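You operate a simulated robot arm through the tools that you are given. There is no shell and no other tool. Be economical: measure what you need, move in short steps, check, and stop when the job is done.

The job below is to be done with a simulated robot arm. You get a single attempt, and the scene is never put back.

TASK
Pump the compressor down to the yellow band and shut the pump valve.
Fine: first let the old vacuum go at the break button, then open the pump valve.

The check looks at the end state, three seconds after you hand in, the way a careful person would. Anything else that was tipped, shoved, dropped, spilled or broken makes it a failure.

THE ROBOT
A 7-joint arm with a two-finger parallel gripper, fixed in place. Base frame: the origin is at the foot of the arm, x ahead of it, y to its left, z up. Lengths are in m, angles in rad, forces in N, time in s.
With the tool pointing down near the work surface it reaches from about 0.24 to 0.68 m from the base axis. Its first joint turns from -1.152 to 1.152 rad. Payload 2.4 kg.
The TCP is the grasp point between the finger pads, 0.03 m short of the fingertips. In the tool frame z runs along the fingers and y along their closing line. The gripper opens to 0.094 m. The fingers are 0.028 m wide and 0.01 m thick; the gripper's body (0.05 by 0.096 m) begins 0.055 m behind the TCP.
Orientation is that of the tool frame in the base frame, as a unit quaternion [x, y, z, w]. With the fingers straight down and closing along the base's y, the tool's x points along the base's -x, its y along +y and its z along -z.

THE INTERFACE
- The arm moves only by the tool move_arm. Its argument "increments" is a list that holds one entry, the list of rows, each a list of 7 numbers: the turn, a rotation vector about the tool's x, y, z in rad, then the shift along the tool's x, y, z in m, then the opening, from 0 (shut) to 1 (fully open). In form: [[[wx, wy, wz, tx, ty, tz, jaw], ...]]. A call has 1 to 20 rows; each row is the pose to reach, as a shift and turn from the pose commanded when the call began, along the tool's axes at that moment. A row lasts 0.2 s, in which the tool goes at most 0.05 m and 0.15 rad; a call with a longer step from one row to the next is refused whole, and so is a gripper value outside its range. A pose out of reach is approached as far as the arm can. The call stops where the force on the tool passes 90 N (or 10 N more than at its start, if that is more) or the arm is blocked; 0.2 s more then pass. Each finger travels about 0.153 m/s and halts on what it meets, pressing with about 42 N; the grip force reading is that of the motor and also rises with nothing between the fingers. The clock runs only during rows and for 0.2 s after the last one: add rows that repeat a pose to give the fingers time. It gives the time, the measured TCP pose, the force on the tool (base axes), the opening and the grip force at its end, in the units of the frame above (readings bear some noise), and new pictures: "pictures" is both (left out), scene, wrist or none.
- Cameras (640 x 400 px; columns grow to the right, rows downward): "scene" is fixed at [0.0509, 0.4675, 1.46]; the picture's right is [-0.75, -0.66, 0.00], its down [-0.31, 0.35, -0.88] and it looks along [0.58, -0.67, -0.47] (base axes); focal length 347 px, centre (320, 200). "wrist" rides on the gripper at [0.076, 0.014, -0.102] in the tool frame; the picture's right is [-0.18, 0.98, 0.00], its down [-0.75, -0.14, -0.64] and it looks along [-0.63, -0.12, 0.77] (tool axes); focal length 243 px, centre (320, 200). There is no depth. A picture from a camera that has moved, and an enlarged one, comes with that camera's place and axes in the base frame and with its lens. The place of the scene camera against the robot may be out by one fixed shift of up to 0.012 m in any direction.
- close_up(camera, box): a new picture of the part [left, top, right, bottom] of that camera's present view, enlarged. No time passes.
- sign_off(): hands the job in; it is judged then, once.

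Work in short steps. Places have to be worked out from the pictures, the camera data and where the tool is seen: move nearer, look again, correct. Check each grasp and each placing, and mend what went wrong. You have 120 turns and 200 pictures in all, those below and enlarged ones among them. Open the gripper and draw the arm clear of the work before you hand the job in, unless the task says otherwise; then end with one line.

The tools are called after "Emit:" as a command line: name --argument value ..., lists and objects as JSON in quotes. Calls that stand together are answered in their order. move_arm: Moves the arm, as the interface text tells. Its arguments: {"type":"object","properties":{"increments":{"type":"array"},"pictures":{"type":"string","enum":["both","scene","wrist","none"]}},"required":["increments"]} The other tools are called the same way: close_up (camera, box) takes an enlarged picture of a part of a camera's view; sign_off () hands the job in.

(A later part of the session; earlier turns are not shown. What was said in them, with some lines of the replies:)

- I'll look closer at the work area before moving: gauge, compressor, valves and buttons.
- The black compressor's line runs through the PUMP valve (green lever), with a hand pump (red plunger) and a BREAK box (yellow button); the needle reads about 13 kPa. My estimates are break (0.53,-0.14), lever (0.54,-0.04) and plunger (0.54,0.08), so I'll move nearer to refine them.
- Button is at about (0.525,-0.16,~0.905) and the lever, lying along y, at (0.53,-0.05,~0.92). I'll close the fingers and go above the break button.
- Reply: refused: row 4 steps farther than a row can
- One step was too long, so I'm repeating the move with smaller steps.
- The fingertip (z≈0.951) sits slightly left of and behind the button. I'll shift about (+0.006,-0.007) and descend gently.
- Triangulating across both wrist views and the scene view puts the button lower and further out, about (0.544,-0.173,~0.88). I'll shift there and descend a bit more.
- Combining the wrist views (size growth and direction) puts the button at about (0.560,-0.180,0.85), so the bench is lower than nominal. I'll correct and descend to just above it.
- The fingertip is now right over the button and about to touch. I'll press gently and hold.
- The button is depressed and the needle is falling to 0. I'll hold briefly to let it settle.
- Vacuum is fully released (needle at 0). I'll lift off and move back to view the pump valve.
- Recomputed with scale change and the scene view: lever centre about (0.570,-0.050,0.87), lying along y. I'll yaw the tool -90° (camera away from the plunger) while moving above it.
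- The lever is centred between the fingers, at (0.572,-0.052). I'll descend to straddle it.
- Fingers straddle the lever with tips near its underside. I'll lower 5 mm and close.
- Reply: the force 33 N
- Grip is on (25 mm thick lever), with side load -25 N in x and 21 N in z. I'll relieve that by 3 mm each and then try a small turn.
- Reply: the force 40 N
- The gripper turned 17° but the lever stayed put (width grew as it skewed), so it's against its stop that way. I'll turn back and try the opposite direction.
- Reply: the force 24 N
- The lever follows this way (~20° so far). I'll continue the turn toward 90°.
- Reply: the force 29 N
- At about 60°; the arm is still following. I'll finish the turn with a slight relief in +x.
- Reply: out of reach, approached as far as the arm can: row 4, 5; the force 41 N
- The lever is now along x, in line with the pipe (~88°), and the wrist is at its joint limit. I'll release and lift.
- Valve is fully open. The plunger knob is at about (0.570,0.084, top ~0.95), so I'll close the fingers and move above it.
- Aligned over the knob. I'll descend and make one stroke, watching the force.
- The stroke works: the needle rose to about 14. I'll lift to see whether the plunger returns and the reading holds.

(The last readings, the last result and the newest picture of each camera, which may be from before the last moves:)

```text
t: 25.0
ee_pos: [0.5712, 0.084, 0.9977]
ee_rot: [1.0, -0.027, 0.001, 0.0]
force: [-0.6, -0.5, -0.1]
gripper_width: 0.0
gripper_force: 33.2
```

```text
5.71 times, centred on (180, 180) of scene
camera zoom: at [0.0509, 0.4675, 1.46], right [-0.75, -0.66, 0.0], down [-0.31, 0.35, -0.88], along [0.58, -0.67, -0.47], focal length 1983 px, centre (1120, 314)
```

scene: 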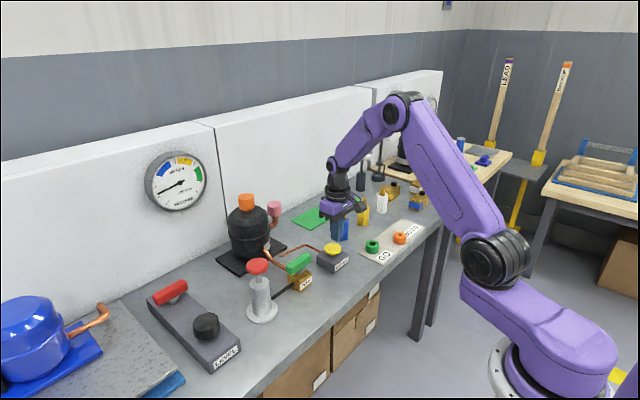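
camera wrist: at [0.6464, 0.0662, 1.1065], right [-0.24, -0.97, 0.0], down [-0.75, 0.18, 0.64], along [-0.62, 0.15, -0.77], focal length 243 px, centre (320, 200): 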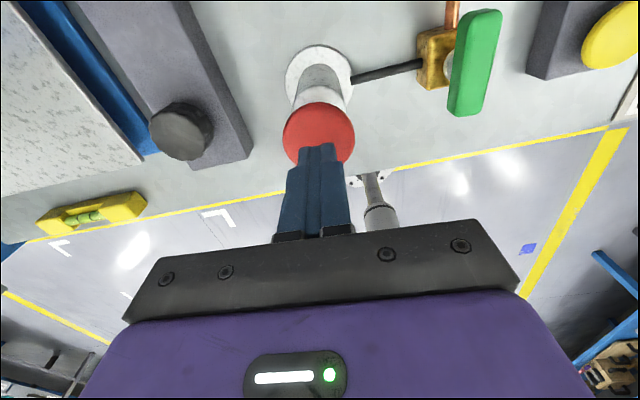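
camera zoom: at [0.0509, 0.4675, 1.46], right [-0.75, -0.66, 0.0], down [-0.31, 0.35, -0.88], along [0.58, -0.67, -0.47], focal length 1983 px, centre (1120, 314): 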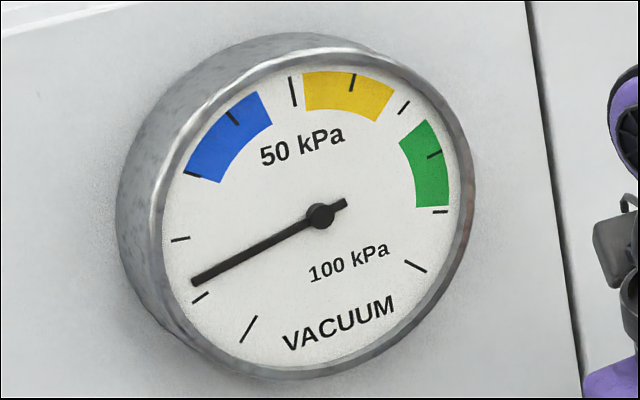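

Reading holds at ~13 kPa per stroke and the plunger springs back. I'll make three more identical strokes and re-read.

Emit:
move_arm --increments '[[[0, 0, 0, 0, 0, 0.02, 0], [0, 0, 0, 0, 0, 0.034, 0], [0, 0, 0, 0, 0, 0.04, 0], [0, 0, 0, 0, 0, 0.02, 0], [0, 0, 0, 0, 0, 0, 0], [0, 0, 0, 0, 0, 0, 0], [0, 0, 0, 0, 0, 0.02, 0], [0, 0, 0, 0, 0, 0.034, 0], [0, 0, 0, 0, 0, 0.04, 0], [0, 0, 0, 0, 0, 0.02, 0], [0, 0, 0, 0, 0, 0, 0], [0, 0, 0, 0, 0, 0, 0], [0, 0, 0, 0, 0, 0.02, 0], [0, 0, 0, 0, 0, 0.034, 0], [0, 0, 0, 0, 0, 0.04, 0], [0, 0, 0, 0, 0, 0.02, 0], [0, 0, 0, 0, 0, 0, 0], [0, 0, 0, 0, 0, 0, 0]]]' --pictures "none"

Emit:
close_up --camera "scene" --box '[140, 145, 220, 215]'

```text
t: 28.8
ee_pos: [0.5718, 0.0838, 0.9981]
ee_rot: [1.0, -0.027, -0.001, 0.0]
force: [-0.1, -0.2, -0.8]
gripper_width: 0.0
gripper_force: 33.1
```

```text
5.71 times, centred on (180, 180) of scene
camera zoom: at [0.0509, 0.4675, 1.46], right [-0.75, -0.66, 0.0], down [-0.31, 0.35, -0.88], along [0.58, -0.67, -0.47], focal length 1983 px, centre (1120, 314)
```

zoom: 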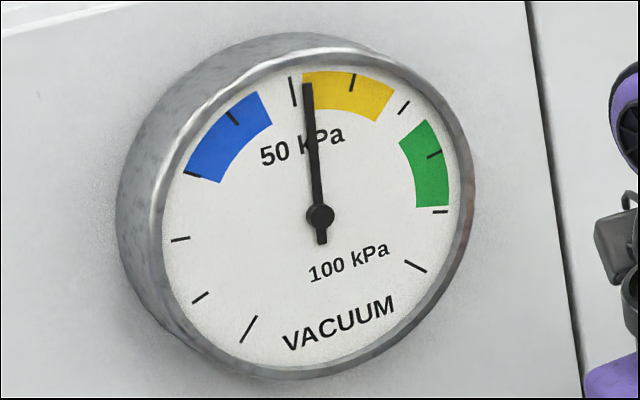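

Needle is at ~52, on the yellow band's lower edge. I'll add a partial stroke to move toward the middle.

Emit:
move_arm --increments '[[[0, 0, 0, 0, 0, 0.015, 0], [0, 0, 0, 0, 0, 0.025, 0], [0, 0, 0, 0, 0, 0.03, 0], [0, 0, 0, 0, 0, 0.03, 0]]]' --pictures "none"

Emit:
close_up --camera "scene" --box '[140, 145, 220, 215]'

Emit:
close_up --camera "scene" --box '[190, 200, 330, 330]'

```text
t: 29.8
ee_pos: [0.573, 0.0836, 0.9678]
ee_rot: [1.0, -0.028, 0.001, 0.0]
force: [1.7, 0.9, 4.6]
gripper_width: 0.0002
gripper_force: 33.0
```

```text
5.71 times, centred on (180, 180) of scene
camera zoom: at [0.0509, 0.4675, 1.46], right [-0.75, -0.66, 0.0], down [-0.31, 0.35, -0.88], along [0.58, -0.67, -0.47], focal length 1983 px, centre (1120, 314)
```

zoom: 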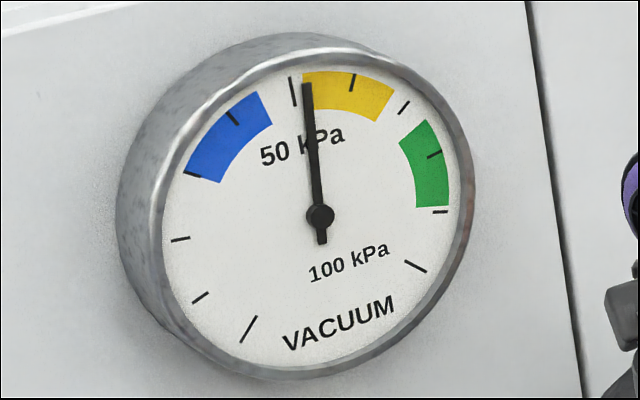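

```text
3.08 times, centred on (260, 265) of scene
camera zoom: at [0.0509, 0.4675, 1.46], right [-0.75, -0.66, 0.0], down [-0.31, 0.35, -0.88], along [0.58, -0.67, -0.47], focal length 1068 px, centre (505, 0)
```

zoom: 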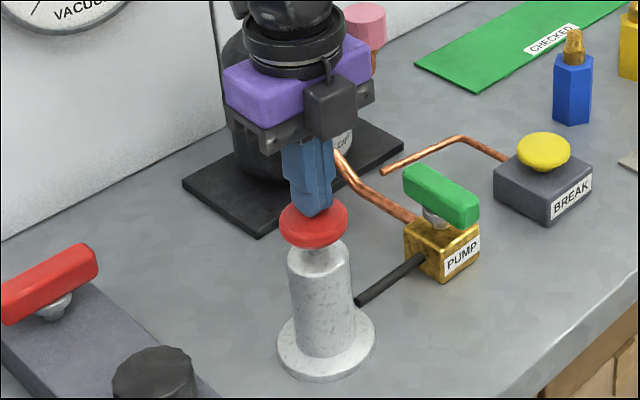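

The partial press gives no change, so only full strokes count (~13 kPa each). One more should reach ~65, inside the band (~52–67), so I'll complete this stroke.

Emit:
move_arm --increments '[[[0, 0, 0, 0, 0, 0.006, 0], [0, 0, 0, 0, 0, 0.01, 0], [0, 0, 0, 0, 0, -0.01, 0], [0, 0, 0, 0, 0, -0.03, 0], [0, 0, 0, 0, 0, -0.04, 0]]]' --pictures "none"

Emit:
close_up --camera "scene" --box '[140, 145, 220, 215]'

```text
t: 31.0
ee_pos: [0.5722, 0.0841, 1.0085]
ee_rot: [1.0, -0.028, 0.0, 0.0]
force: [0.1, 0.4, 0.6]
gripper_width: 0.0
gripper_force: 32.8
```

```text
5.71 times, centred on (180, 180) of scene
camera zoom: at [0.0509, 0.4675, 1.46], right [-0.75, -0.66, 0.0], down [-0.31, 0.35, -0.88], along [0.58, -0.67, -0.47], focal length 1983 px, centre (1120, 314)
```

zoom: 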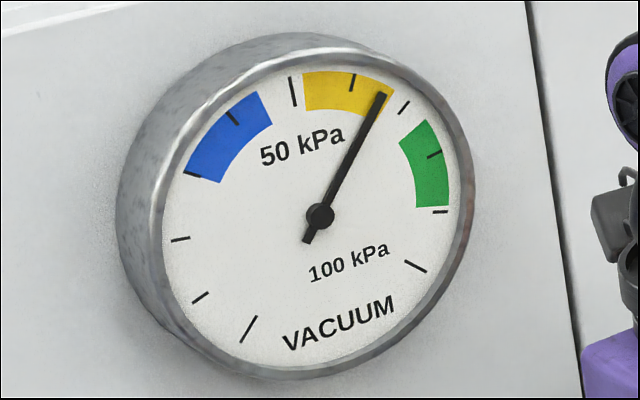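

Needle is at ~65, inside yellow. Now back over the valve lever with fingers opened to shut it.

Emit:
move_arm --increments '[[[0, 0, 0, 0.001, 0.034, -0.01, 0.2], [0, 0, 0, 0.003, 0.068, -0.01, 0.6], [0, 0, 0, 0.005, 0.102, -0.01, 0.7], [0, 0, 0, 0.0075, 0.136, 0.0, 0.7], [0, 0, 0, 0.0075, 0.136, 0.03, 0.7], [0, 0, 0, 0.0075, 0.136, 0.055, 0.7], [0, 0, 0, 0.0075, 0.136, 0.055, 0.7]]]' --pictures "wrist"

Emit:
close_up --camera "scene" --box '[140, 145, 220, 215]'

```text
t: 32.6
ee_pos: [0.5716, -0.0529, 0.9523]
ee_rot: [1.0, -0.028, 0.0, 0.0]
force: [0.4, 0.3, 0.9]
gripper_width: 0.0657
gripper_force: 0.0
camera wrist: at [0.6458, -0.0701, 1.055], right [-0.24, -0.97, 0.0], down [-0.75, 0.18, 0.64], along [-0.62, 0.15, -0.77], focal length 243 px, centre (320, 200)
```

wrist: 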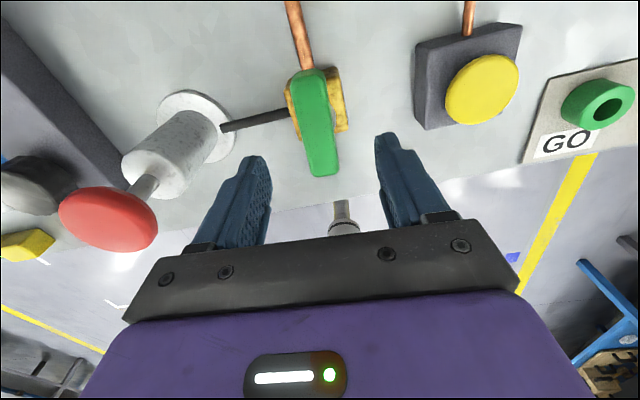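

```text
5.71 times, centred on (180, 180) of scene
camera zoom: at [0.051, 0.4675, 1.46], right [-0.75, -0.66, 0.0], down [-0.31, 0.35, -0.88], along [0.58, -0.67, -0.47], focal length 1983 px, centre (1120, 314)
```

zoom: 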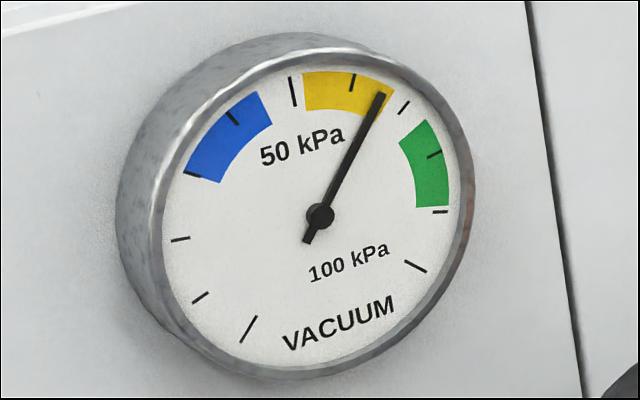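

Reading is steady and the lever is centred between the fingers. I'll descend and grip.

Emit:
move_arm --increments '[[[0, 0, 0, 0, 0, 0.02, 0.7], [0, 0, 0, 0, 0, 0.04, 0.7], [0, 0, 0, 0, 0, 0.058, 0.7], [0, 0, 0, 0, 0, 0.058, 0.4], [0, 0, 0, 0, 0, 0.058, 0.1], [0, 0, 0, 0, 0, 0.058, 0], [0, 0, 0, 0, 0, 0.058, 0]]]' --pictures "wrist"

```text
t: 34.2
ee_pos: [0.5699, -0.051, 0.8933]
ee_rot: [1.0, -0.026, 0.001, 0.0]
force: [1.2, 12.8, -4.3]
gripper_width: 0.025
gripper_force: 44.9
camera wrist: at [0.6456, -0.0676, 0.9968], right [-0.24, -0.97, 0.0], down [-0.75, 0.18, 0.64], along [-0.62, 0.15, -0.77], focal length 243 px, centre (320, 200)
```

wrist: 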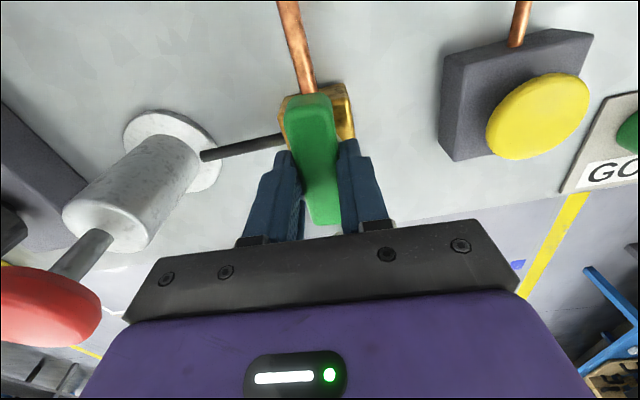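

Firm grip. I'll turn the lever back about 88–90° to shut.

Emit:
move_arm --increments '[[[0, 0, 0.14, 0, 0, 0, 0], [0, 0, 0.28, 0, 0, 0, 0], [0, 0, 0.42, 0, 0, 0, 0], [0, 0, 0.56, 0, 0, 0, 0], [0, 0, 0.7, 0, 0, 0, 0], [0, 0, 0.84, 0, 0, 0, 0], [0, 0, 0.98, 0, 0, 0, 0], [0, 0, 1.12, 0, 0, 0, 0], [0, 0, 1.26, 0, 0, 0, 0], [0, 0, 1.4, 0, 0, 0, 0], [0, 0, 1.5, 0, 0, 0, 0], [0, 0, 1.56, 0, 0, 0, 0], [0, 0, 1.56, 0, 0, 0, 0]]]' --pictures "wrist"

Emit:
close_up --camera "scene" --box '[140, 140, 380, 330]'

```text
t: 37.0
ee_pos: [0.5705, -0.0505, 0.8952]
ee_rot: [-0.693, 0.721, 0.001, -0.003]
force: [-21.2, 16.7, 3.2]
gripper_width: 0.0257
gripper_force: 45.1
camera wrist: at [0.5533, -0.1256, 0.9969], right [-0.97, 0.22, 0.0], down [0.17, 0.75, 0.64], along [0.14, 0.63, -0.77], focal length 243 px, centre (320, 200)
```

wrist: 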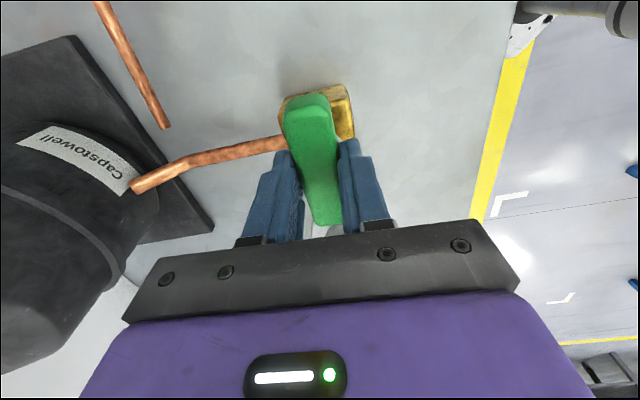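

```text
2.11 times, centred on (260, 235) of scene
camera zoom: at [0.0503, 0.4679, 1.4599], right [-0.75, -0.66, 0.0], down [-0.31, 0.35, -0.88], along [0.58, -0.67, -0.47], focal length 731 px, centre (446, 126)
```

zoom: 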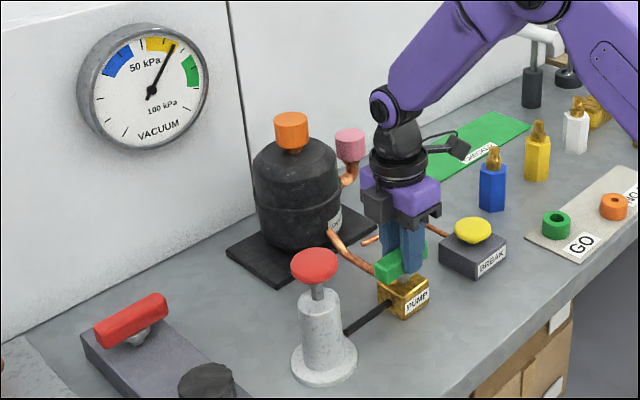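

The lever has reached its stop (jaw widened slightly past -90°), lying along y again. I'll release, lift clear and retreat.

Emit:
move_arm --increments '[[[0, 0, 0, 0, 0, 0, 0.3], [0, 0, 0, 0, 0, 0, 0.6], [0, 0, 0, 0, 0, -0.02, 0.6], [0, 0, 0, 0, 0, -0.06, 0.6], [0, 0, 0, 0, 0, -0.1, 0.6], [0, 0, 0, 0, 0, -0.14, 0.8], [0, 0, 0, 0, 0.04, -0.16, 1], [0, 0, 0, 0, 0.08, -0.19, 1], [0, 0, 0, 0, 0.12, -0.22, 1], [0, 0, 0, 0, 0.12, -0.22, 1]]]'

Emit:
close_up --camera "scene" --box '[220, 200, 380, 320]'

Emit:
close_up --camera "scene" --box '[140, 145, 220, 215]'

```text
t: 39.2
ee_pos: [0.4517, -0.0491, 1.1156]
ee_rot: [-0.691, 0.723, 0.0, 0.0]
force: [0.1, -0.9, -0.5]
gripper_width: 0.094
gripper_force: 0.1
camera wrist: at [0.4335, -0.1236, 1.2179], right [-0.97, 0.23, 0.0], down [0.17, 0.75, 0.64], along [0.15, 0.63, -0.77], focal length 243 px, centre (320, 200)
```

scene: 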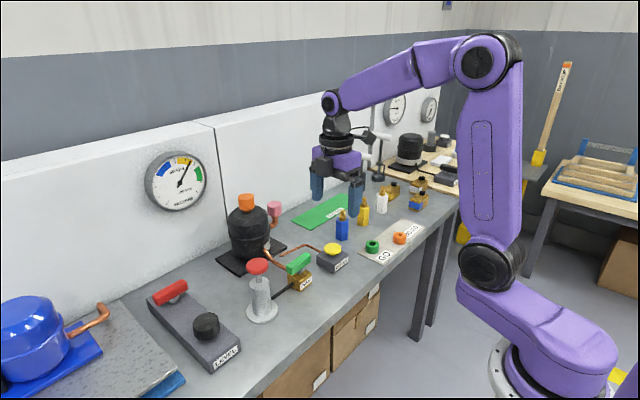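
wrist: 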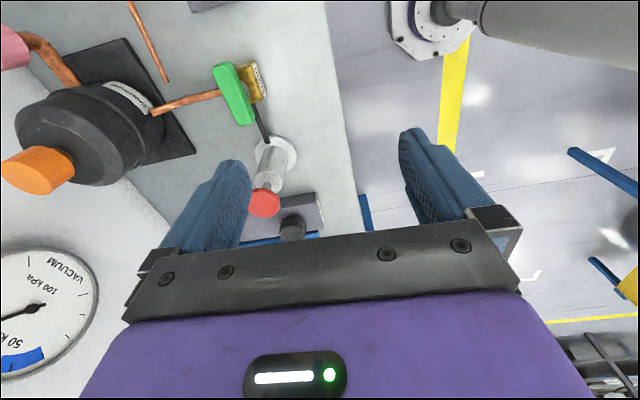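

```text
3.33 times, centred on (300, 260) of scene
camera zoom: at [0.0509, 0.4675, 1.46], right [-0.75, -0.66, 0.0], down [-0.31, 0.35, -0.88], along [0.58, -0.67, -0.47], focal length 1157 px, centre (387, 0)
```

zoom: 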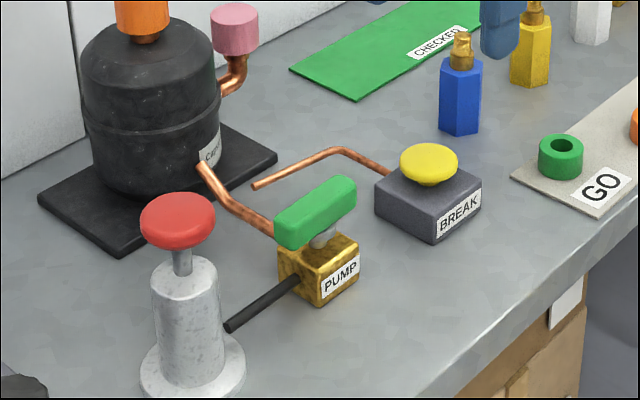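

```text
5.71 times, centred on (180, 180) of scene
camera zoom: at [0.0509, 0.4675, 1.46], right [-0.75, -0.66, 0.0], down [-0.31, 0.35, -0.88], along [0.58, -0.67, -0.47], focal length 1983 px, centre (1120, 314)
```

zoom: 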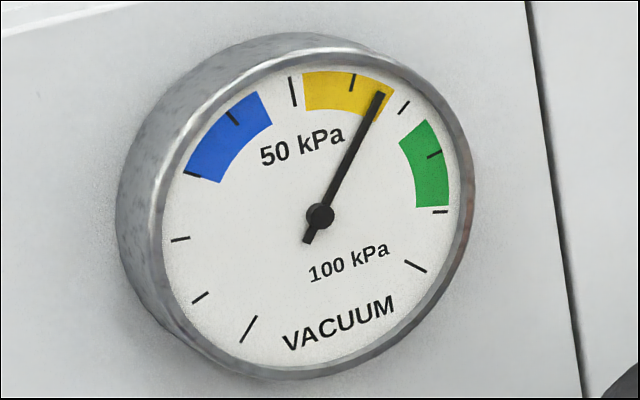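

The needle is steady in yellow (~65 kPa), the valve lever is back at its shut stop, and nothing else has moved. The arm is clear with the gripper open, so I'm handing in.

Emit:
sign_off

```text
The job is handed in.
```

I let the old vacuum go at the break button, opened the pump valve, pumped the compressor to about 65 kPa (in the yellow band, near its upper edge), and shut the valve again.
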